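You operate a simulated robot arm through the tools that you are given. There is no shell and no other tool. Be economical: measure what you need, move in short steps, check, and stop when the job is done.

You run a simulated robot arm. Do the job below in one go: nothing can be reset, and whatever is moved stays where it is left.

## Task
Take the probe head from the vice to the lapping plate; sweep the plate first.
Fine: yellow brush back; free the vice lever before you lift the head.

It is judged by the outcome, as a careful person would: the job done as asked, and still so three seconds after it is handed in. It fails if anything else is knocked over, pushed out of place, dropped, spilled or broken.

## Robot
A 6-joint arm with a two-finger parallel gripper, fixed in place. Base frame: the origin is at the foot of the arm, x ahead of it, y to its left, z up; the work surface is at about z = 0.92. Lengths are in m, angles in degrees, forces in N, time in s.
With the tool pointing down near the work surface it reaches from about 0.36 to 0.76 m from the base axis. Its first joint turns from -66.0 to 66.0 degrees. Payload 2.45 kg.
The TCP is the grasp point between the finger pads, 0.024 m short of the fingertips. In the tool frame z runs along the fingers and y along their closing line. Largest opening 0.068 m; finger width 0.017, thickness 0.01; the body of the gripper, 0.04 by 0.07 m, starts 0.041 m behind the TCP.
Orientation is told as [roll, pitch, yaw] about the base's x, y, z axes, in that order, counted from this pose: with the fingers straight down and closing along the base's y, the tool's x points along the base's -x, its y along +y and its z along -z.

## Interface
- The arm moves only by the tool send_rows. Its argument "moves" is a list of rows, each a list of 7 numbers: the shift along the tool's x, y, z in mm, then the turn, a rotation vector about the tool's x, y, z in degrees, then the opening, from 0 (shut) to 1 (fully open). In form: [[x, y, z, wx, wy, wz, grip], ...]. A call has 1 to 10 rows; each row shifts and turns the commanded pose from where the row before left it, along the tool's axes as they then stand. Each row takes 0.2 s and may step no farther than 0.05 m and 8.6 degrees from the row before; otherwise, or with a gripper value out of range, the whole call is refused. A pose out of reach is approached as far as the arm can. The call stops where the force on the tool passes 40 N (or 10 N more than at its start, if that is more) or the arm is blocked; 0.2 s more then pass. The fingers move at their own pace (about 0.108 m/s each) and stop on an object; they squeeze with about 34 N. The grip force told is the motor's: it shows also when the fingers shut on nothing. Time passes only in rows, and 0.2 s behind the last, so rows that do not move let the fingers close. The reply holds the time, the measured pose of the TCP, the force on the tool along the base axes, the opening and the grip force, in the units named above and with some noise.
- Cameras (640 x 400 px; columns grow to the right, rows downward): "scene" is fixed at [0.1637, 0.4095, 1.4631]; the picture's right is [-0.79, -0.62, 0.00], its down [-0.35, 0.44, -0.82] and it looks along [0.51, -0.65, -0.57] (base axes); focal length 252 px, centre (320, 200). "wrist" rides on the gripper at [-0.032, 0, -0.039] in the tool frame; the picture's right is [0.00, -1.00, 0.00], its down [0.97, 0.00, -0.24] and it looks along [0.24, 0.00, 0.97] (tool axes); focal length 218 px, centre (320, 200). There is no depth. A picture from a camera that has moved, and an enlarged one, comes with that camera's place and axes in the base frame and with its lens.
- capture(camera): a new picture of that camera. No time passes.
- zoom(camera, box): a new picture of the part [left, top, right, bottom] of that camera's present view, enlarged. No time passes.
- job_done(): hands the job in; it is judged then, once.

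Go step by step. Nothing tells you positions but the pictures and the camera data: compare them with the known pose of the tool, close in by small moves and look again before you grip or let go. The budget is 120 turns and 84 pictures, counting those below and the enlarged ones. Unless the task says otherwise, let go and move clear before handing in, and close with one line.

The tools are called after "Emit:" as a command line: name --pt "numbers of a row" for each row, then --argument value for the rest, lists and objects as JSON in quotes. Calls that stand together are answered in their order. send_rows: Moves the arm, as the interface text tells. Its arguments: {"type":"object","properties":{"moves":{"type":"array"}},"required":["moves"]} The other tools are called the same way: capture (camera) takes a picture; zoom (camera, box) takes an enlarged picture of a part of a camera's view; job_done () hands the job in.

At the start:

```text
t: 0.0
tool_pos: [0.4448, 0.0003, 1.2965]
tool_rot: [0.1, 0.1, 0.0]
ft_force: [0.1, -1.0, -0.6]
finger_gap: 0.068
grip_force: 0.0
```

scene: 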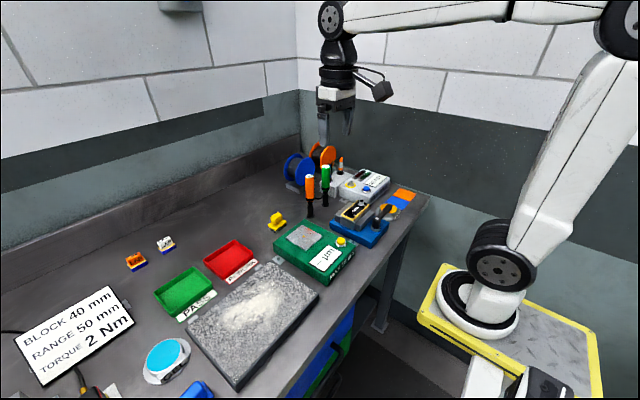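
wrist: 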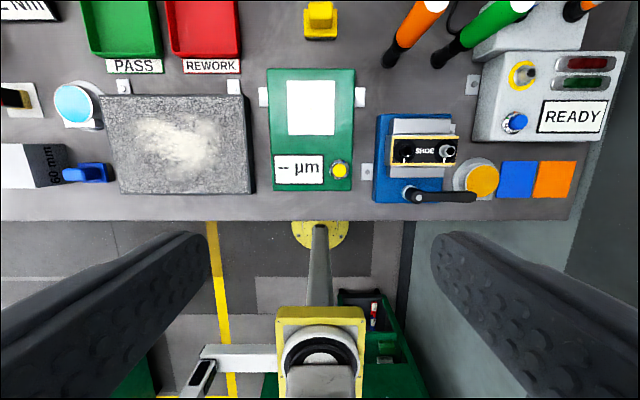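

I see the vice (blue, with the probe head), the dusty lapping plate, a yellow item near the gauge and a blue item by the plate. I'll enlarge to tell them apart.

Emit:
zoom --camera "wrist" --box '[360, 90, 520, 220]'

Emit:
zoom --camera "wrist" --box '[0, 70, 270, 220]'

Emit:
zoom --camera "scene" --box '[240, 130, 440, 290]'

Emit:
zoom --camera "scene" --box '[0, 220, 330, 400]'

```text
3.08 times, centred on (440, 155) of wrist
camera zoom: at [0.4774, 0.0016, 1.337], right [0.0, -1.0, 0.0], down [-0.97, 0.0, 0.24], along [-0.24, 0.0, -0.97], focal length 672 px, centre (-49, 338)
```

zoom: 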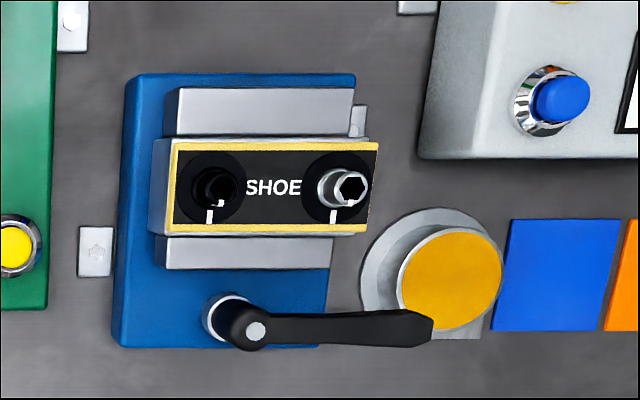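

```text
2.37 times, centred on (135, 145) of wrist
camera zoom: at [0.4774, 0.0016, 1.337], right [0.0, -1.0, 0.0], down [-0.97, 0.0, 0.24], along [-0.24, 0.0, -0.97], focal length 517 px, centre (758, 330)
```

zoom: 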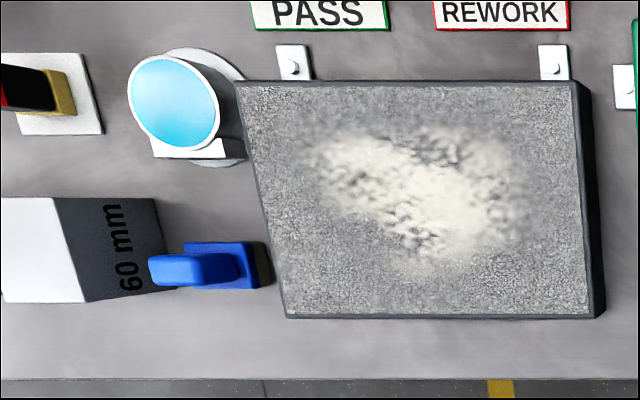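

```text
2.50 times, centred on (340, 210) of scene
camera zoom: at [0.1637, 0.4095, 1.4631], right [-0.79, -0.62, 0.0], down [-0.35, 0.44, -0.82], along [0.51, -0.65, -0.57], focal length 630 px, centre (270, 175)
```

zoom: 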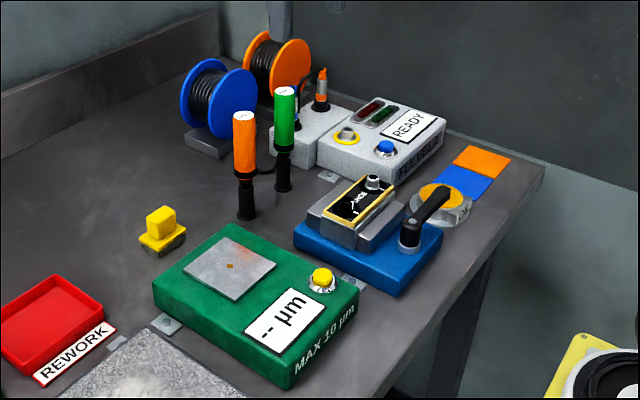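

```text
1.94 times, centred on (165, 310) of scene
camera zoom: at [0.1637, 0.4095, 1.4631], right [-0.79, -0.62, 0.0], down [-0.35, 0.44, -0.82], along [0.51, -0.65, -0.57], focal length 488 px, centre (621, -13)
```

zoom: 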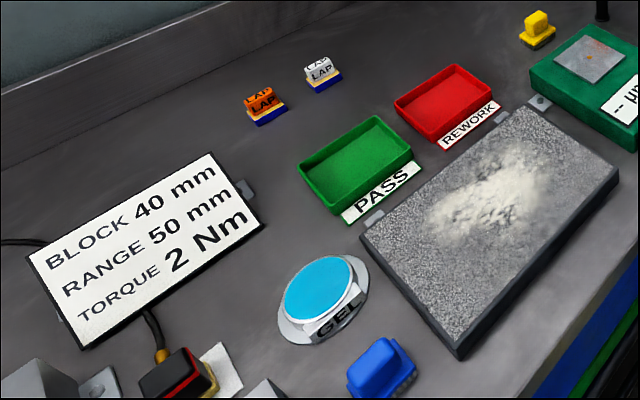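

The yellow brush stands at about (0.665, 0.00), handle top about z 0.965; the vice lever pivot is near (0.395, -0.15). I'll move above the brush for a closer look.

Emit:
send_rows --pt "-34 0 28 0 0 0 1" --pt "-34 0 28 0 0 0 1" --pt "-34 0 28 0 0 0 1" --pt "-34 0 28 0 0 0 1" --pt "-34 0 28 0 0 0 1" --pt "-34 0 28 0 0 0 1"

Emit:
capture --camera "wrist"

Emit:
zoom --camera "scene" --box '[240, 180, 320, 240]'

```text
t: 1.4
tool_pos: [0.6505, 0.0, 1.1288]
tool_rot: [0.0, -0.1, 0.0]
ft_force: [-0.4, 0.9, -0.2]
finger_gap: 0.068
grip_force: 0.1
```

```text
77 pictures are left
camera wrist: at [0.683, 0.0009, 1.169], right [0.0, -1.0, 0.0], down [-0.97, 0.0, 0.24], along [-0.24, 0.0, -0.97], focal length 218 px, centre (320, 200)
```

wrist: 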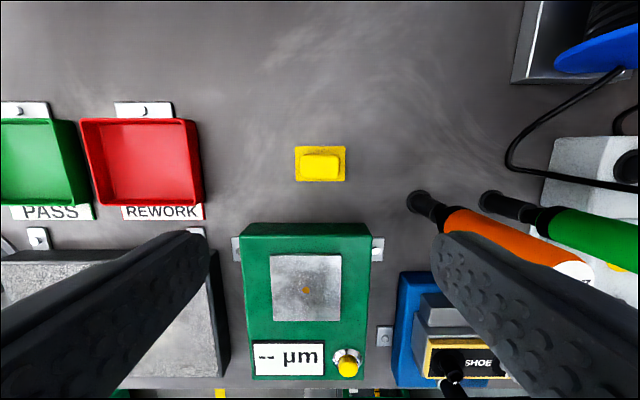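

```text
6.67 times, centred on (280, 210) of scene
camera zoom: at [0.1637, 0.4095, 1.463], right [-0.79, -0.62, 0.0], down [-0.35, 0.44, -0.82], along [0.51, -0.65, -0.57], focal length 1679 px, centre (587, 133)
```

zoom: 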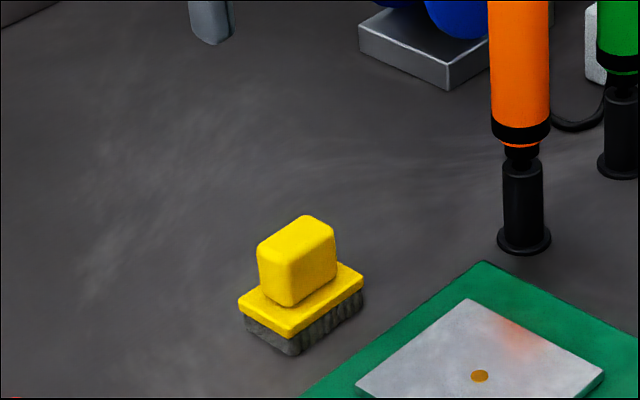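

The brush handle centre is at about (0.663, 0.001), its long side along y. I'll lower to just above it and look again.

Emit:
send_rows --pt "-12.5 0.5 40 0 0 0 1" --pt "0 0 40 0 0 0 1" --pt "0 0 40 0 0 0 1" --pt "0 0 20 0 0 0 1"

Emit:
capture --camera "wrist"

Emit:
zoom --camera "scene" --box '[240, 180, 320, 240]'

```text
t: 2.4
tool_pos: [0.6624, 0.0023, 0.9886]
tool_rot: [-0.1, 0.1, 0.0]
ft_force: [0.2, 0.2, -1.0]
finger_gap: 0.0681
grip_force: 0.0
```

```text
75 pictures are left
camera wrist: at [0.6937, 0.0031, 1.0287], right [0.0, -1.0, 0.0], down [-0.97, 0.0, 0.24], along [-0.24, 0.0, -0.97], focal length 218 px, centre (320, 200)
```

wrist: 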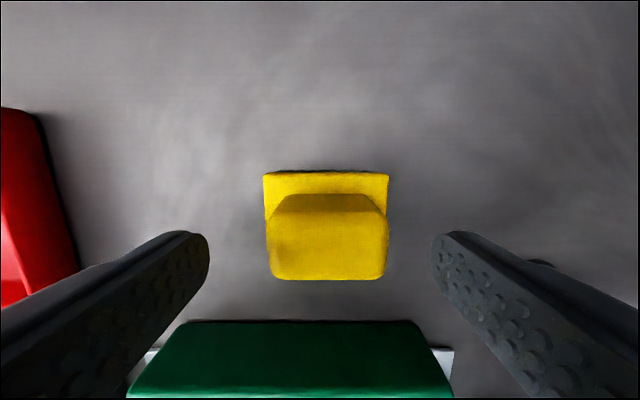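

```text
6.67 times, centred on (280, 210) of scene
camera zoom: at [0.1637, 0.4095, 1.463], right [-0.79, -0.62, 0.0], down [-0.35, 0.44, -0.82], along [0.51, -0.65, -0.57], focal length 1679 px, centre (587, 133)
```

zoom: 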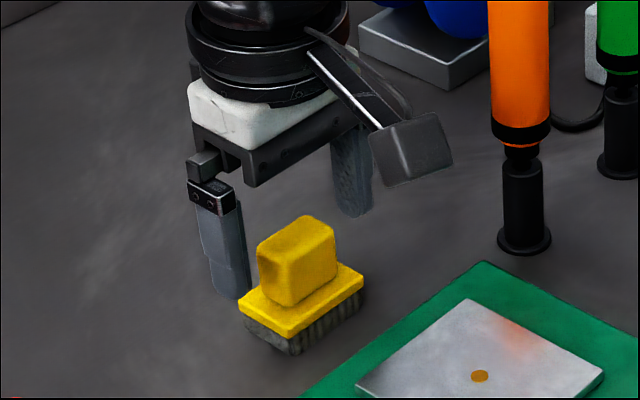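

The fingers straddle the handle and are about level with its top. I'll descend 17 mm, stopping above the brush's base plate, and close.

Emit:
send_rows --pt "-2 -1.5 9 0 0 0 1" --pt "0 0 8 0 0 0 1" --pt "0 0 0 0 0 0 0.4" --pt "0 0 0 0 0 0 0.4" --pt "0 0 0 0 0 0 0.4" --pt "0 0 0 0 0 0 0.4"

Emit:
capture --camera "wrist"

Emit:
zoom --camera "scene" --box '[240, 180, 320, 240]'

```text
t: 3.8
tool_pos: [0.6643, -0.0002, 0.9715]
tool_rot: [0.0, 0.0, 0.0]
ft_force: [0.3, 0.3, -1.0]
finger_gap: 0.0354
grip_force: 34.2
```

```text
73 pictures are left
camera wrist: at [0.6961, 0.0012, 1.012], right [0.0, -1.0, 0.0], down [-0.97, 0.0, 0.24], along [-0.24, 0.0, -0.97], focal length 218 px, centre (320, 200)
```

wrist: 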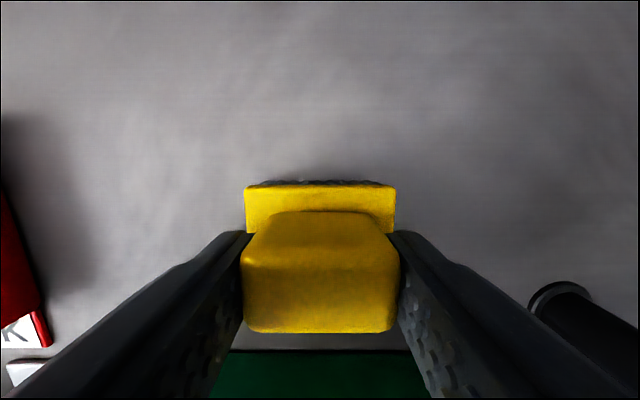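

```text
6.67 times, centred on (280, 210) of scene
camera zoom: at [0.1637, 0.4095, 1.4631], right [-0.79, -0.62, 0.0], down [-0.35, 0.44, -0.82], along [0.51, -0.65, -0.57], focal length 1679 px, centre (587, 133)
```

zoom: 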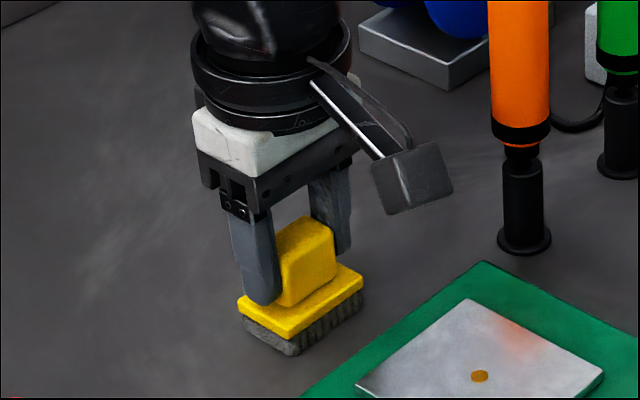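

The brush is held (gap 35 mm). The plate spans about x 0.39–0.56, y 0.13–0.37 with its top near z 0.945; the dust covers about x 0.42–0.53, y 0.16–0.33. I'll lift and carry the brush over there.

Emit:
send_rows --pt "0 0 -20 0 0 0 0.4" --pt "0 0 -40 0 0 0 0.4" --pt "0 0 -40 0 0 0 0.4" --pt "26 33 0 0 0 0 0.4" --pt "26 33 0 0 0 0 0.4" --pt "26 33 0 0 0 0 0.4" --pt "26 33 0 0 0 0 0.4" --pt "26 33 0 0 0 0 0.4" --pt "0 0 0 0 0 0 0.4"

Emit:
capture --camera "wrist"

Emit:
capture --camera "scene"

```text
t: 5.8
tool_pos: [0.5348, 0.1606, 1.0752]
tool_rot: [0.0, 0.0, -0.1]
ft_force: [0.7, -0.6, 0.1]
finger_gap: 0.0269
grip_force: 0.0
```

```text
71 pictures are left
camera wrist: at [0.5659, 0.1626, 1.1147], right [0.0, -1.0, 0.0], down [-0.97, 0.0, 0.24], along [-0.24, 0.0, -0.97], focal length 218 px, centre (320, 200)
```

wrist: 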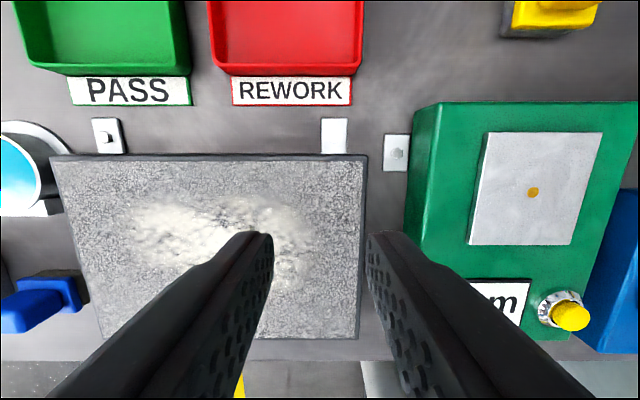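

```text
70 pictures are left
```

scene: 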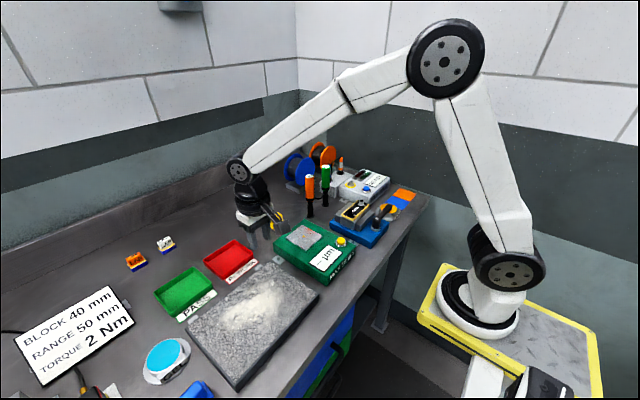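

The brush slipped out of the fingers during the carry or lift; it appears still upright near its spot. I'll go back above and look at it.

Emit:
send_rows --pt "-20 -32 0 0 0 0 1" --pt "-20 -32 0 0 0 0 1" --pt "-20 -32 0 0 0 0 1" --pt "-20 -32 0 0 0 0 1" --pt "-20 -30 0 0 0 0 1" --pt "0 0 0 0 0 0 1"

Emit:
capture --camera "wrist"

Emit:
zoom --camera "scene" --box '[240, 180, 320, 240]'

```text
t: 7.2
tool_pos: [0.6337, 0.0056, 1.0699]
tool_rot: [0.0, 0.1, 0.0]
ft_force: [0.0, -0.4, -0.3]
finger_gap: 0.0678
grip_force: 0.2
```

```text
69 pictures are left
camera wrist: at [0.6658, 0.0065, 1.1117], right [0.0, -1.0, 0.0], down [-0.97, 0.0, 0.24], along [-0.24, 0.0, -0.97], focal length 218 px, centre (320, 200)
```

wrist: 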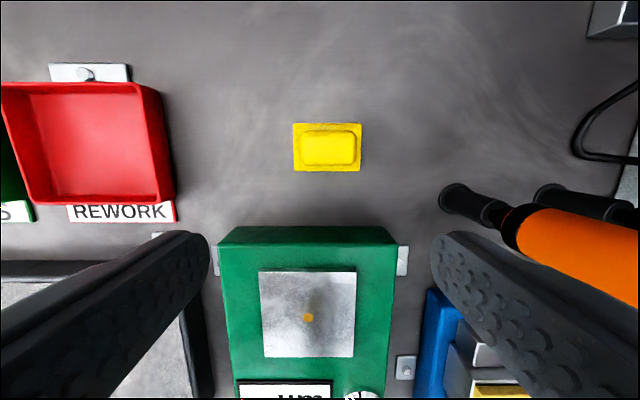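

```text
6.67 times, centred on (280, 210) of scene
camera zoom: at [0.1638, 0.4095, 1.4631], right [-0.79, -0.62, 0.0], down [-0.35, 0.44, -0.82], along [0.51, -0.65, -0.57], focal length 1679 px, centre (587, 133)
```

zoom: 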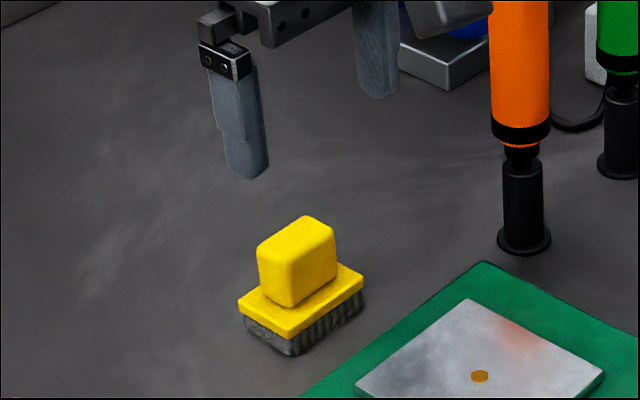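

The brush is exactly where it was; the grip just slipped off at the lift. I'll re-grip a little deeper, close fully and lift slowly.

Emit:
send_rows --pt "-30.5 -5 0 0 0 0 1" --pt "0 0 40 0 0 0 1" --pt "0 0 40 0 0 0 1" --pt "0 0 19 0 0 0 1" --pt "0 0 2 0 0 0 1" --pt "0 0 2 0 0 0 1" --pt "0 0 2 0 0 0 1"

```text
t: 8.8
tool_pos: [0.6644, 0.0006, 0.9679]
tool_rot: [0.0, 0.0, 0.0]
ft_force: [0.1, 0.3, -0.4]
finger_gap: 0.0679
grip_force: 0.1
```

Now at z 0.968 without contact; I close fully.

Emit:
send_rows --pt "0 0 1 0 0 0 0" --pt "0 0 0 0 0 0 0" --pt "0 0 0 0 0 0 0" --pt "0 0 0 0 0 0 0" --pt "0 0 -4 0 0 0 0" --pt "0 0 -4 0 0 0 0"

Emit:
zoom --camera "scene" --box '[240, 180, 320, 240]'

```text
t: 10.2
tool_pos: [0.6642, 0.0014, 0.9746]
tool_rot: [0.0, 0.1, 0.1]
ft_force: [0.2, 0.7, -0.9]
finger_gap: 0.0352
grip_force: 33.9
```

```text
6.67 times, centred on (280, 210) of scene
camera zoom: at [0.1637, 0.4095, 1.463], right [-0.79, -0.62, 0.0], down [-0.35, 0.44, -0.82], along [0.51, -0.65, -0.57], focal length 1679 px, centre (587, 133)
```

zoom: 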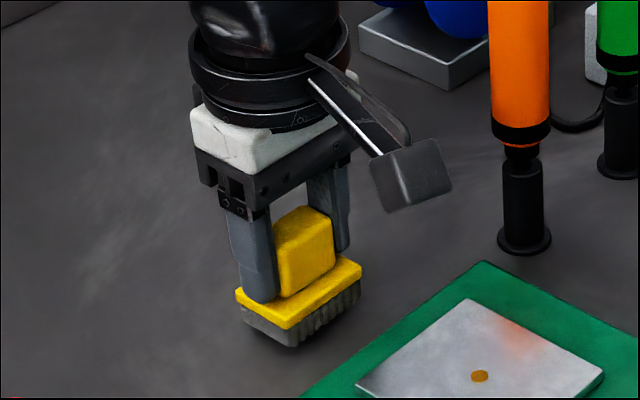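

The brush is now lifting with the fingers. I'll continue up and carry it gently to the plate.

Emit:
send_rows --pt "0 0 -15 0 0 0 0" --pt "0 0 -25 0 0 0 0" --pt "0 0 -30 0 0 0 0" --pt "0 0 -15 0 0 0 0" --pt "14 15 0 0 0 0 0" --pt "25 30 0 0 0 0 0" --pt "25 30 0 0 0 0 0" --pt "25 30 0 0 0 0 0" --pt "25 30 0 0 0 0 0" --pt "12 24 0 0 0 0 0"

Emit:
capture --camera "wrist"

Emit:
zoom --camera "scene" --box '[150, 180, 350, 305]'

```text
t: 12.4
tool_pos: [0.5377, 0.1607, 1.0588]
tool_rot: [0.1, 0.0, 0.0]
ft_force: [-0.4, 0.8, -1.4]
finger_gap: 0.0353
grip_force: 33.7
```

```text
66 pictures are left
camera wrist: at [0.5697, 0.1609, 1.0991], right [0.0, -1.0, 0.0], down [-0.97, 0.0, 0.24], along [-0.24, 0.0, -0.97], focal length 218 px, centre (320, 200)
```

wrist: 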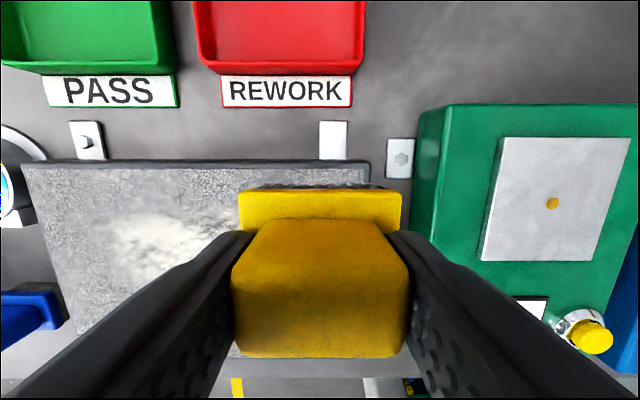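

```text
3.20 times, centred on (250, 242) of scene
camera zoom: at [0.1637, 0.4095, 1.463], right [-0.79, -0.62, 0.0], down [-0.35, 0.44, -0.82], along [0.51, -0.65, -0.57], focal length 806 px, centre (544, 64)
```

zoom: 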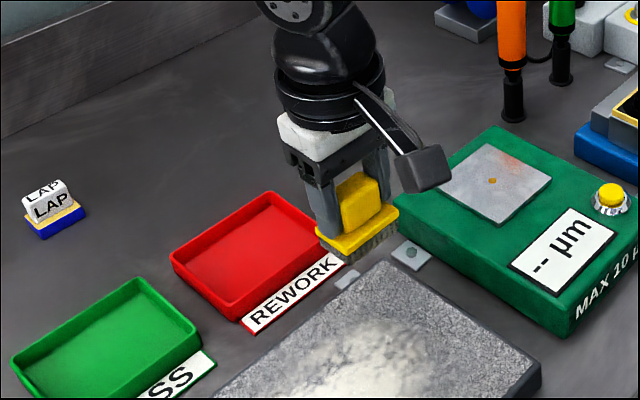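

Brush held firmly. I lower it at the far-right corner of the plate, the last millimetres slowly watching the force.

Emit:
send_rows --pt "2 2 30 0 0 0 0" --pt "0 0 26 0 0 0 0" --pt "0 0 4 0 0 0 0" --pt "0 0 2 0 0 0 0" --pt "0 0 2 0 0 0 0" --pt "0 0 1 0 0 0 0"

Emit:
zoom --camera "scene" --box '[200, 210, 330, 290]'

```text
t: 13.8
tool_pos: [0.5376, 0.1626, 0.9952]
tool_rot: [0.2, -0.2, 0.0]
ft_force: [-3.8, -3.4, 24.1]
finger_gap: 0.0352
grip_force: 33.8
```

```text
4.92 times, centred on (265, 250) of scene
camera zoom: at [0.1632, 0.4092, 1.4632], right [-0.79, -0.62, 0.0], down [-0.35, 0.45, -0.82], along [0.51, -0.65, -0.57], focal length 1240 px, centre (591, -46)
```

zoom: 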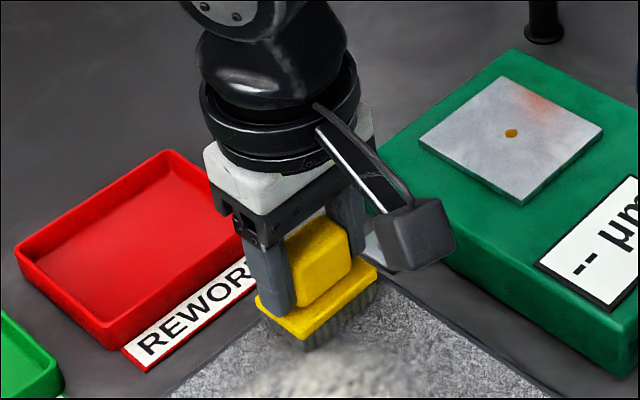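

Contact with the plate at about 24 N. I ease off slightly and make the first stroke toward the front edge, then check what it does.

Emit:
send_rows --pt "5 0 -1 0 0 0 0" --pt "20 0 0 0 0 0 0" --pt "20 0 0 0 0 0 0" --pt "20 0 0 0 0 0 0" --pt "20 0 0 0 0 0 0" --pt "20 0 0 0 0 0 0" --pt "20 0 0 0 0 0 0"

Emit:
capture --camera "wrist"

Emit:
zoom --camera "scene" --box '[150, 210, 350, 390]'

```text
t: 15.4
tool_pos: [0.4108, 0.1636, 0.9936]
tool_rot: [0.0, 0.0, 0.0]
ft_force: [5.1, -0.1, 12.4]
finger_gap: 0.0353
grip_force: 34.0
```

```text
63 pictures are left
camera wrist: at [0.4428, 0.1642, 1.0349], right [0.0, -1.0, 0.0], down [-0.97, 0.0, 0.24], along [-0.24, 0.0, -0.97], focal length 218 px, centre (320, 200)
```

wrist: 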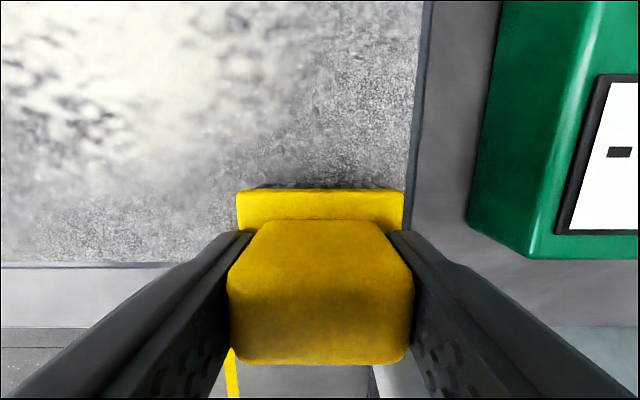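

```text
2.22 times, centred on (250, 300) of scene
camera zoom: at [0.1637, 0.4094, 1.4631], right [-0.79, -0.62, 0.0], down [-0.35, 0.45, -0.82], along [0.51, -0.65, -0.57], focal length 560 px, centre (476, -22)
```

zoom: 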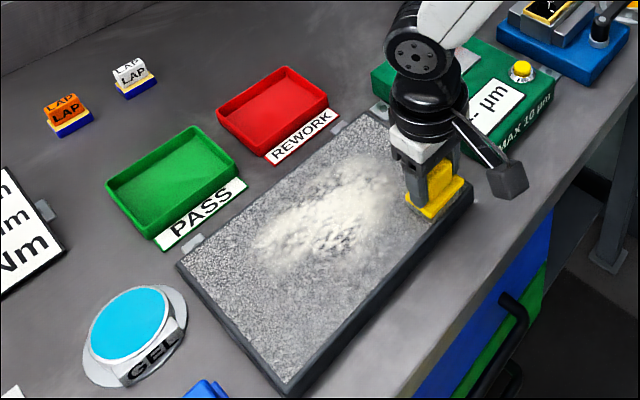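

The first swath is clean. I'll carry on with boustrophedon strokes, 38 mm apart.

Emit:
send_rows --pt "0 19 0 0 0 0 0" --pt "0 19 0 0 0 0 0" --pt "-25 0 0 0 0 0 0" --pt "-25 0 0 0 0 0 0" --pt "-25 0 0 0 0 0 0" --pt "-25 0 0 0 0 0 0" --pt "-25 0 0 0 0 0 0" --pt "0 19 0 0 0 0 0" --pt "0 19 0 0 0 0 0"

Emit:
send_rows --pt "25 0 0 0 0 0 0" --pt "25 0 0 0 0 0 0" --pt "25 0 0 0 0 0 0" --pt "25 0 0 0 0 0 0" --pt "25 0 0 0 0 0 0"

Emit:
zoom --camera "scene" --box '[150, 210, 350, 390]'

```text
t: 17.4
tool_pos: [0.5372, 0.2408, 0.9937]
tool_rot: [-0.1, 0.0, 0.0]
ft_force: [1.1, -0.8, 1.2]
finger_gap: 0.0354
grip_force: 34.0
```

```text
t: 18.6
tool_pos: [0.4124, 0.2375, 0.9944]
tool_rot: [-0.1, 0.0, 0.0]
ft_force: [0.7, -0.9, 1.8]
finger_gap: 0.0354
grip_force: 34.2
```

```text
2.22 times, centred on (250, 300) of scene
camera zoom: at [0.1637, 0.4095, 1.4631], right [-0.79, -0.62, 0.0], down [-0.35, 0.44, -0.82], along [0.51, -0.65, -0.57], focal length 560 px, centre (476, -22)
```

zoom: 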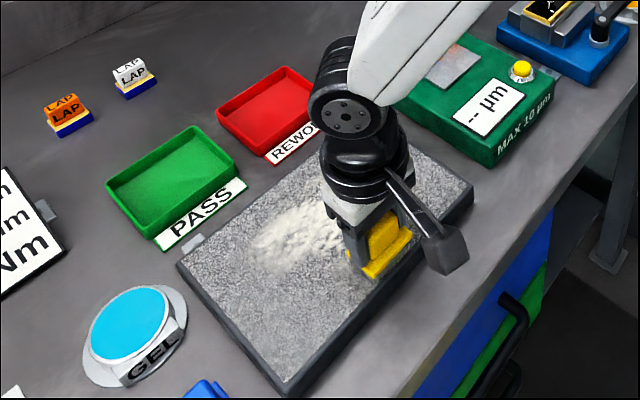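

Swaths clean nicely, but the contact force dropped to about 1–2 N; I'll press 1 mm more and do the remaining strokes.

Emit:
send_rows --pt "0 0 1 0 0 0 0" --pt "0 19 0 0 0 0 0" --pt "0 19 0 0 0 0 0" --pt "-25 0 0 0 0 0 0" --pt "-25 0 0 0 0 0 0" --pt "-25 0 0 0 0 0 0" --pt "-25 0 0 0 0 0 0" --pt "-25 0 0 0 0 0 0"

Emit:
send_rows --pt "0 19 0 0 0 0 0" --pt "0 19 0 0 0 0 0" --pt "0 10 0 0 0 0 0" --pt "25 0 0 0 0 0 0" --pt "25 0 0 0 0 0 0" --pt "25 0 0 0 0 0 0" --pt "25 0 0 0 0 0 0" --pt "25 0 0 0 0 0 0"

Emit:
zoom --camera "scene" --box '[150, 210, 350, 390]'

```text
t: 20.4
tool_pos: [0.5373, 0.2771, 0.9945]
tool_rot: [0.0, 0.0, 0.0]
ft_force: [-5.3, -0.4, 12.1]
finger_gap: 0.0354
grip_force: 34.1
```

```text
t: 22.2
tool_pos: [0.411, 0.3254, 0.9937]
tool_rot: [0.1, -0.1, -0.1]
ft_force: [5.6, -0.8, 10.9]
finger_gap: 0.0351
grip_force: 34.6
```

```text
2.22 times, centred on (250, 300) of scene
camera zoom: at [0.1637, 0.4093, 1.4631], right [-0.79, -0.62, 0.0], down [-0.35, 0.45, -0.82], along [0.51, -0.65, -0.57], focal length 560 px, centre (476, -22)
```

zoom: 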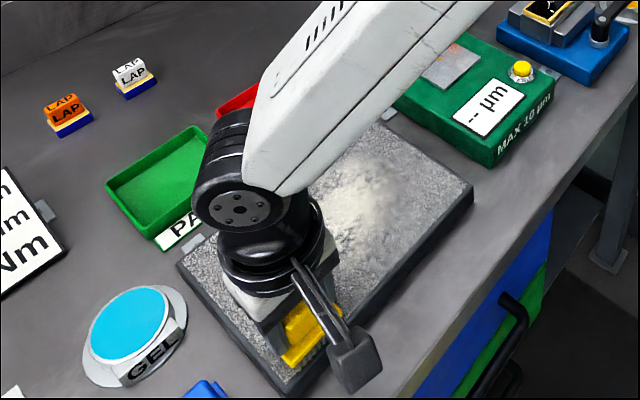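

Some dust remains in the middle swaths where contact was light. I'll go back across with proper pressure, offset half a width.

Emit:
send_rows --pt "0 -25 0 0 0 0 0" --pt "-25 0 0 0 0 0 0" --pt "-25 0 0 0 0 0 0" --pt "-25 0 0 0 0 0 0" --pt "-25 0 0 0 0 0 0" --pt "-25 0 0 0 0 0 0" --pt "0 -20 0 0 0 0 0" --pt "0 -20 0 0 0 0 0"

Emit:
send_rows --pt "25 0 0 0 0 0 0" --pt "25 0 0 0 0 0 0" --pt "25 0 0 0 0 0 0" --pt "25 0 0 0 0 0 0" --pt "25 0 0 0 0 0 0" --pt "0 -20 0 0 0 0 0" --pt "0 -20 0 0 0 0 0"

Emit:
send_rows --pt "-25 0 0 0 0 0 0" --pt "-25 0 0 0 0 0 0" --pt "-25 0 0 0 0 0 0" --pt "-25 0 0 0 0 0 0" --pt "-25 0 0 0 0 0 0" --pt "0 -20 0 0 0 0 0" --pt "0 -20 0 0 0 0 0"

Emit:
zoom --camera "scene" --box '[150, 210, 350, 390]'

```text
t: 24.0
tool_pos: [0.536, 0.2591, 0.9947]
tool_rot: [-0.1, 0.0, 0.0]
ft_force: [-0.3, 0.6, 1.1]
finger_gap: 0.0352
grip_force: 33.8
```

```text
t: 25.6
tool_pos: [0.4121, 0.2184, 0.9954]
tool_rot: [0.0, 0.0, 0.0]
ft_force: [0.2, -0.3, -0.3]
finger_gap: 0.0353
grip_force: 34.1
```

```text
t: 27.2
tool_pos: [0.5364, 0.1789, 0.9954]
tool_rot: [0.1, 0.0, 0.0]
ft_force: [-0.4, -0.3, -0.3]
finger_gap: 0.0351
grip_force: 34.0
```

```text
2.22 times, centred on (250, 300) of scene
camera zoom: at [0.1637, 0.4095, 1.4631], right [-0.79, -0.62, 0.0], down [-0.35, 0.44, -0.82], along [0.51, -0.65, -0.57], focal length 560 px, centre (476, -22)
```

zoom: 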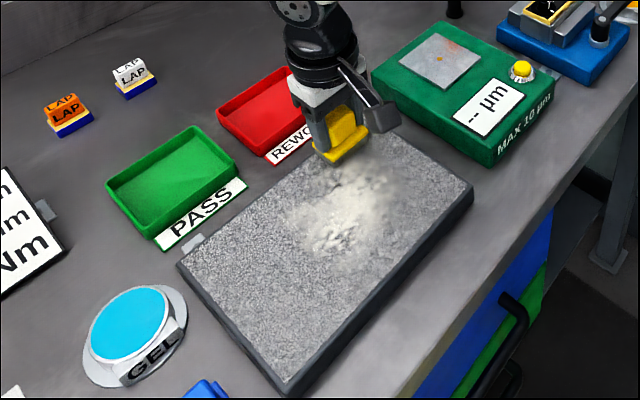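

Contact was lost as the height drifted up by 1–2 mm. I'll press down again here and repeat these swaths, correcting the height.

Emit:
send_rows --pt "0 0 2 0 0 0 0" --pt "0 0 0.5 0 0 0 0"

```text
t: 27.8
tool_pos: [0.5376, 0.1802, 0.9939]
tool_rot: [0.1, -0.1, 0.0]
ft_force: [-8.3, -4.8, 30.1]
finger_gap: 0.0353
grip_force: 33.7
```

Emit:
send_rows --pt "8 0 -0.5 0 0 0 0" --pt "25 0 0.1 0 0 0 0" --pt "25 0 0.1 0 0 0 0" --pt "25 0 0.1 0 0 0 0" --pt "25 0 0.1 0 0 0 0" --pt "17 0 0.1 0 0 0 0"

Emit:
send_rows --pt "0 20 0.2 0 0 0 0" --pt "0 10 0.2 0 0 0 0" --pt "-25 0 0.1 0 0 0 0" --pt "-25 0 0.1 0 0 0 0" --pt "-25 0 0.1 0 0 0 0" --pt "-25 0 0.1 0 0 0 0" --pt "-25 0 0.1 0 0 0 0"

```text
t: 29.2
tool_pos: [0.4158, 0.1824, 0.9933]
tool_rot: [0.3, -0.5, 0.0]
ft_force: [12.5, -1.3, 33.8]
finger_gap: 0.0352
grip_force: 34.2
```

```text
t: 29.5
tool_pos: [0.4137, 0.1867, 0.9942]
tool_rot: [0.0, -0.2, 0.0]
ft_force: [-1.4, 1.0, 7.2]
finger_gap: 0.0353
grip_force: 33.8
stopped in row 1: the force on the tool passed its limit (the readings are from after the stop); the commanded pose is now the measured one
```

Force limit tripped from pressing a little too hard; now at 7 N. I continue with less extra push.

Emit:
send_rows --pt "0 10 0.3 0 0 0 0" --pt "0 12 0.2 0 0 0 0" --pt "-25 0 0 0 0 0 0" --pt "-25 0 0 0 0 0 0" --pt "-25 0 0 0 0 0 0" --pt "-25 0 0 0 0 0 0" --pt "-25 0 0 0 0 0 0"

```text
t: 31.1
tool_pos: [0.5399, 0.2077, 0.9937]
tool_rot: [0.0, 0.0, 0.0]
ft_force: [-8.5, 0.1, 20.1]
finger_gap: 0.0354
grip_force: 34.0
```

Emit:
send_rows --pt "0 15 0 0 0 0 0" --pt "0 15 0 0 0 0 0" --pt "25 0 0 0 0 0 0" --pt "25 0 0 0 0 0 0" --pt "25 0 0 0 0 0 0" --pt "25 0 0 0 0 0 0" --pt "25 0 0 0 0 0 0"

Emit:
zoom --camera "scene" --box '[150, 210, 350, 390]'

```text
t: 32.7
tool_pos: [0.4156, 0.2375, 0.9936]
tool_rot: [0.3, -0.3, -0.1]
ft_force: [9.0, 0.3, 21.1]
finger_gap: 0.0351
grip_force: 34.1
```

```text
2.22 times, centred on (250, 300) of scene
camera zoom: at [0.1637, 0.4093, 1.4631], right [-0.79, -0.62, 0.0], down [-0.35, 0.45, -0.82], along [0.51, -0.65, -0.57], focal length 560 px, centre (476, -22)
```

zoom: 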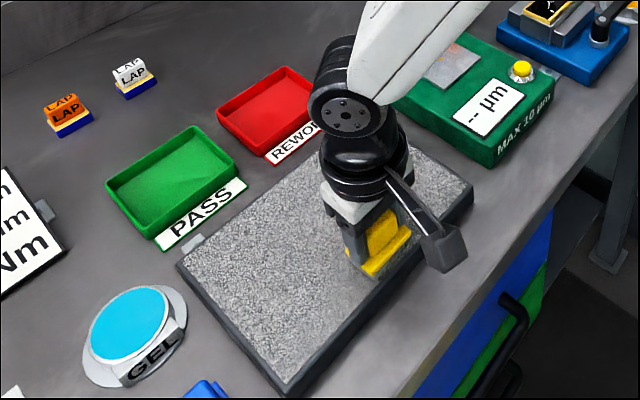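

The plate looks clean now; one more stroke at y≈0.262 for safety, then lift and inspect.

Emit:
send_rows --pt "0 15 0 0 0 0 0" --pt "0 10 0 0 0 0 0" --pt "-25 0 0 0 0 0 0" --pt "-25 0 0 0 0 0 0" --pt "-25 0 0 0 0 0 0" --pt "-25 0 0 0 0 0 0" --pt "-25 0 0 0 0 0 0" --pt "0 0 -25 0 0 0 0" --pt "0 0 -45 0 0 0 0"

Emit:
send_rows --pt "-10 -20 0 0 0 0 0" --pt "-20 -40 0 0 0 0 0" --pt "-20 -40 0 0 0 0 0" --pt "-20 -40 0 0 0 0 0" --pt "-20 -40 0 0 0 0 0" --pt "-20 -40 0 0 0 0 0" --pt "-15 -35 0 0 0 0 0" --pt "0 0 0 0 0 0 0"

Emit:
zoom --camera "scene" --box '[150, 210, 350, 390]'

Emit:
capture --camera "wrist"

```text
t: 33.2
tool_pos: [0.4135, 0.2556, 0.9931]
tool_rot: [-0.1, -0.1, 0.1]
ft_force: [-1.2, 0.3, 7.3]
finger_gap: 0.0353
grip_force: 34.3
stopped in row 2: the force on the tool passed its limit (the readings are from after the stop); the commanded pose is now the measured one
```

```text
t: 34.4
tool_pos: [0.4897, 0.1083, 0.9929]
tool_rot: [0.6, 0.0, -0.1]
ft_force: [-3.5, 18.2, -1.1]
finger_gap: 0.0356
grip_force: 33.9
stopped in row 5: the force on the tool passed its limit (the readings are from after the stop); the commanded pose is now the measured one
```

```text
2.22 times, centred on (250, 300) of scene
camera zoom: at [0.1636, 0.4101, 1.4629], right [-0.79, -0.62, 0.0], down [-0.35, 0.44, -0.82], along [0.51, -0.65, -0.57], focal length 560 px, centre (476, -22)
```

zoom: 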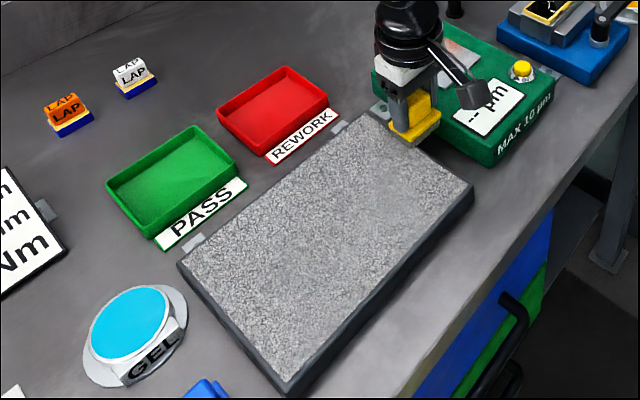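

```text
56 pictures are left
camera wrist: at [0.5213, 0.109, 1.0339], right [0.0, -1.0, -0.01], down [-0.97, 0.0, 0.24], along [-0.24, 0.01, -0.97], focal length 218 px, centre (320, 200)
```

wrist: 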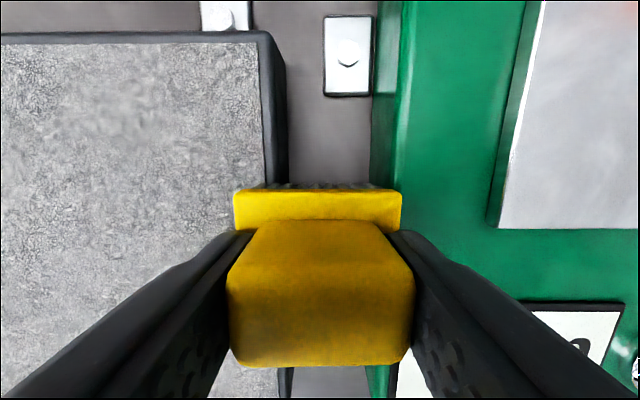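

The previous call stopped early, so the carry ran at plate height and the brush touched the gauge's side; it's bracketed down and looks unmoved. I back off, lift straight up and check.

Emit:
send_rows --pt "0 8 0 0 0 0 0" --pt "0 0 -20 0 0 0 0" --pt "0 0 -35 0 0 0 0" --pt "0 0 -35 0 0 0 0" --pt "0 0 0 0 0 0 0"

Emit:
capture --camera "wrist"

Emit:
zoom --camera "scene" --box '[240, 130, 440, 290]'

```text
t: 35.6
tool_pos: [0.4903, 0.1131, 1.084]
tool_rot: [0.4, 0.0, -0.1]
ft_force: [-0.1, 0.2, -1.0]
finger_gap: 0.0351
grip_force: 34.7
```

```text
55 pictures are left
camera wrist: at [0.5219, 0.114, 1.1235], right [0.0, -1.0, -0.01], down [-0.97, 0.0, 0.24], along [-0.24, 0.01, -0.97], focal length 218 px, centre (320, 200)
```

wrist: 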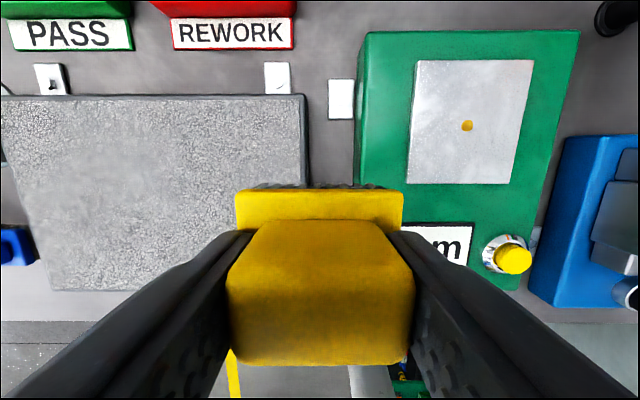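

```text
2.50 times, centred on (340, 210) of scene
camera zoom: at [0.1637, 0.4095, 1.463], right [-0.79, -0.62, 0.0], down [-0.35, 0.44, -0.82], along [0.51, -0.65, -0.57], focal length 630 px, centre (270, 175)
```

zoom: 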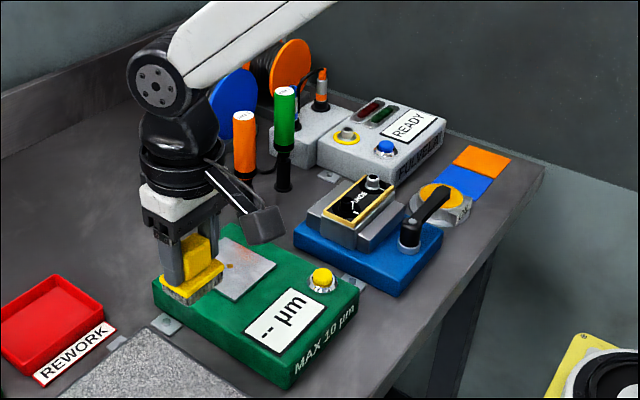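

The gauge sits exactly where it was. Let me check the plate surface in detail before returning the brush.

Emit:
zoom --camera "wrist" --box '[0, 80, 310, 300]'

```text
1.82 times, centred on (155, 190) of wrist
camera zoom: at [0.5219, 0.114, 1.1235], right [0.0, -1.0, -0.01], down [-0.97, 0.0, 0.24], along [-0.24, 0.01, -0.97], focal length 397 px, centre (620, 218)
```

zoom: 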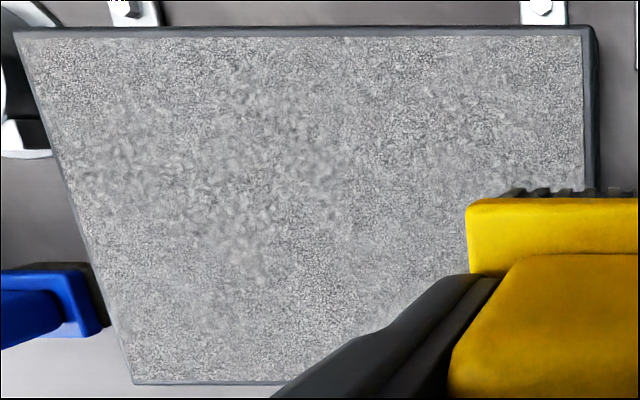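

There is a faint residue at about x 0.47–0.53, y 0.25–0.33. I'll make another set of strokes there, stepping carefully.

Emit:
send_rows --pt "-12 38 0 0.4 0 0 0" --pt "-12 38 0 0 0 0 0" --pt "-12 38 0 0 0 0 0" --pt "-12 38 0 0 0 0 0" --pt "0 0 40 0 0 0 0" --pt "0 0 40 0 0 0 0" --pt "0 0 7 0 0 0 0" --pt "0 0 2 0 0 0 0" --pt "0 0 1 0 0 0 0"

```text
t: 37.6
tool_pos: [0.5383, 0.2655, 0.9942]
tool_rot: [0.0, 0.0, -0.1]
ft_force: [-2.2, 1.1, 8.6]
finger_gap: 0.0353
grip_force: 33.8
```

Emit:
send_rows --pt "5 0 0.5 0 0 0 0" --pt "24 0 0 0 0 0 0" --pt "24 0 0 0 0 0 0" --pt "24 0 0 0 0 0 0" --pt "24 0 0 0 0 0 0" --pt "20 0 0 0 0 0 0"

```text
t: 39.0
tool_pos: [0.4189, 0.2667, 0.9941]
tool_rot: [0.2, -0.1, -0.1]
ft_force: [7.2, 0.3, 14.4]
finger_gap: 0.0355
grip_force: 33.8
```

Emit:
send_rows --pt "0 15 0 0 0 0 0" --pt "0 15 0 0 0 0 0" --pt "-24 0 0 0 0 0 0" --pt "-24 0 0 0 0 0 0" --pt "-24 0 0 0 0 0 0" --pt "-24 0 0 0 0 0 0" --pt "-24 0 0 0 0 0 0"

```text
t: 40.6
tool_pos: [0.5375, 0.2959, 0.9938]
tool_rot: [0.0, 0.2, -0.1]
ft_force: [-4.4, 1.1, 9.5]
finger_gap: 0.0351
grip_force: 33.9
```

Emit:
send_rows --pt "0 15 0.2 0 0 0 0" --pt "0 15 0 0 0 0 0" --pt "24 0 0 0 0 0 0" --pt "24 0 0 0 0 0 0" --pt "24 0 0 0 0 0 0" --pt "24 0 0 0 0 0 0" --pt "24 0 0 0 0 0 0"

```text
t: 42.2
tool_pos: [0.4217, 0.3265, 0.9927]
tool_rot: [0.3, -0.1, -0.2]
ft_force: [6.9, 0.2, 17.0]
finger_gap: 0.0354
grip_force: 34.0
```

Emit:
send_rows --pt "0 -20 0 0 0 0 0" --pt "0 -25 -0.2 0 0 0 0" --pt "-24 0 0 0 0 0 0" --pt "-24 0 0 0 0 0 0" --pt "-24 0 0 0 0 0 0" --pt "-24 0 0 0 0 0 0" --pt "-20 0 0 0 0 0 0"

```text
t: 43.8
tool_pos: [0.5338, 0.2785, 0.9941]
tool_rot: [0.1, 0.0, -0.1]
ft_force: [-7.6, 0.2, 17.8]
finger_gap: 0.0355
grip_force: 34.1
```

Emit:
send_rows --pt "0 -20 0 0 0 0 0" --pt "0 -23 0 0 0 0 0" --pt "24 0 0 0 0 0 0" --pt "24 0 0 0 0 0 0" --pt "24 0 0 0 0 0 0" --pt "24 0 0 0 0 0 0" --pt "24 0 0 0 0 0 0"

```text
t: 45.4
tool_pos: [0.4122, 0.2395, 0.9926]
tool_rot: [0.1, -0.1, -0.2]
ft_force: [4.0, -1.8, 8.8]
finger_gap: 0.035
grip_force: 34.2
```

Good strokes. Now I lift straight up and move partly away so the plate can be inspected.

Emit:
send_rows --pt "0 0 -20 0 0 0 0" --pt "0 0 -40 0 0 0 0" --pt "0 0 -40 0 0 0 0" --pt "-25 -28 0 0 0 0.2 0" --pt "-30 -35 0 0 0 0 0" --pt "-30 -35 0 0 0 0 0" --pt "-10 -20 0 0 0 0 0" --pt "0 0 0 0 0 0 0"

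Emit:
zoom --camera "wrist" --box '[0, 80, 310, 300]'

Emit:
zoom --camera "scene" --box '[150, 210, 350, 390]'

```text
t: 47.2
tool_pos: [0.5069, 0.1213, 1.0951]
tool_rot: [0.1, 0.1, -0.3]
ft_force: [0.7, 0.9, 0.0]
finger_gap: 0.0354
grip_force: 34.3
```

```text
1.82 times, centred on (155, 190) of wrist
camera zoom: at [0.5389, 0.1216, 1.1347], right [-0.01, -1.0, 0.0], down [-0.97, 0.01, 0.24], along [-0.24, 0.0, -0.97], focal length 397 px, centre (620, 218)
```

zoom: 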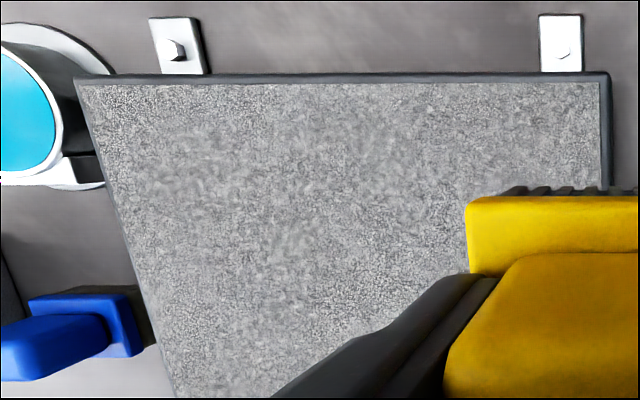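

```text
2.22 times, centred on (250, 300) of scene
camera zoom: at [0.1638, 0.4095, 1.463], right [-0.79, -0.62, 0.0], down [-0.35, 0.44, -0.82], along [0.51, -0.65, -0.57], focal length 560 px, centre (476, -22)
```

zoom: 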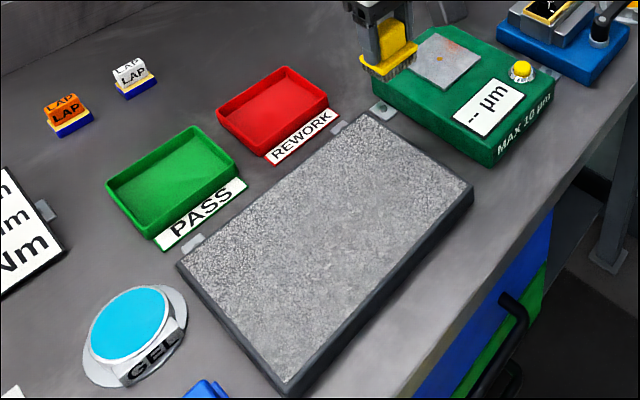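

The plate is clean. I now carry the brush back to its original spot (0.664, 0.001).

Emit:
send_rows --pt "-14 -10 0 0 0 -0.3 0" --pt "-29 -22 0 0 0 0 0" --pt "-29 -22 0 0 0 0 0" --pt "-29 -22 0 0 0 0 0" --pt "-29 -22 0 0 0 0 0" --pt "-27 -22 0 0 0 0 0" --pt "0 0 0 0 0 0 0"

```text
t: 48.8
tool_pos: [0.6639, -0.005, 1.0933]
tool_rot: [0.1, 0.1, 0.0]
ft_force: [0.9, -0.1, -0.4]
finger_gap: 0.0352
grip_force: 34.0
```

Emit:
send_rows --pt "0 6 40 0 0 0 0" --pt "0 0 40 0 0 0 0" --pt "0 0 30 0 0 0 0" --pt "0 0 10 0 0 0 0" --pt "0 0 0 0 0 0 0"

Emit:
zoom --camera "scene" --box '[240, 180, 320, 240]'

```text
t: 50.0
tool_pos: [0.663, 0.0055, 0.9718]
tool_rot: [0.1, -0.1, -0.1]
ft_force: [0.3, 1.3, -0.8]
finger_gap: 0.035
grip_force: 33.9
```

```text
6.67 times, centred on (280, 210) of scene
camera zoom: at [0.1637, 0.4095, 1.463], right [-0.79, -0.62, 0.0], down [-0.35, 0.44, -0.82], along [0.51, -0.65, -0.57], focal length 1679 px, centre (587, 133)
```

zoom: 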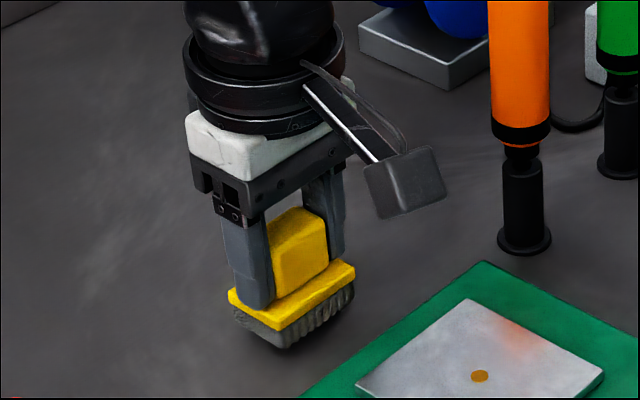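

The brush is a few mm to the left of its old spot and ~5 mm up. I correct and lower to contact.

Emit:
send_rows --pt "-1 -4.5 0 0 0 0 0" --pt "0 0 2 0 0 0 0" --pt "0 0 1.5 0 0 0 0" --pt "0 0 1 0 0 0 0"

Emit:
zoom --camera "scene" --box '[240, 180, 320, 240]'

```text
t: 51.0
tool_pos: [0.6648, 0.0017, 0.9694]
tool_rot: [0.1, 0.1, 0.0]
ft_force: [0.3, 0.1, 0.2]
finger_gap: 0.0351
grip_force: 33.7
```

```text
6.67 times, centred on (280, 210) of scene
camera zoom: at [0.1637, 0.4095, 1.463], right [-0.79, -0.62, 0.0], down [-0.35, 0.44, -0.82], along [0.51, -0.65, -0.57], focal length 1679 px, centre (587, 133)
```

zoom: 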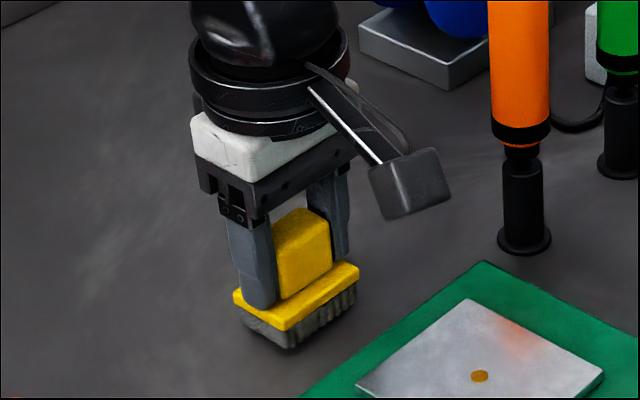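

Emit:
send_rows --pt "0 -2 1 0 0 0 0" --pt "0 0 1 0 0 0 0" --pt "0 0 1 0 0 0 0"

Emit:
zoom --camera "scene" --box '[240, 180, 320, 240]'

```text
t: 51.8
tool_pos: [0.665, -0.0015, 0.9652]
tool_rot: [0.0, 0.0, 0.0]
ft_force: [-0.2, -0.4, -0.9]
finger_gap: 0.0355
grip_force: 33.7
```

```text
6.67 times, centred on (280, 210) of scene
camera zoom: at [0.1637, 0.4095, 1.463], right [-0.79, -0.62, 0.0], down [-0.35, 0.44, -0.82], along [0.51, -0.65, -0.57], focal length 1679 px, centre (587, 133)
```

zoom: 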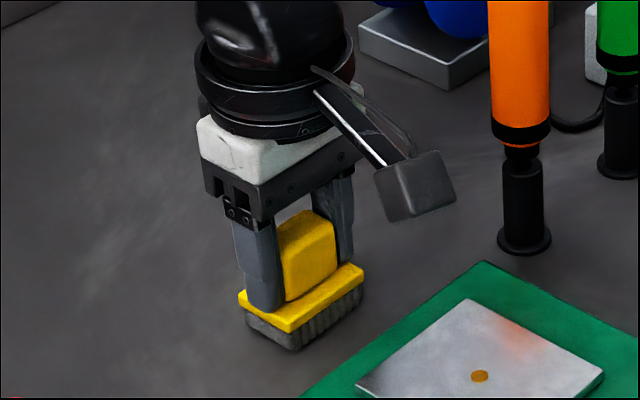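

Emit:
send_rows --pt "0 0 1 0 0 0 0" --pt "0 0 1 0 0 0 0"

```text
t: 52.4
tool_pos: [0.6656, -0.0012, 0.9636]
tool_rot: [0.1, 0.0, -0.2]
ft_force: [-1.5, -1.3, 4.1]
finger_gap: 0.0352
grip_force: 34.3
```

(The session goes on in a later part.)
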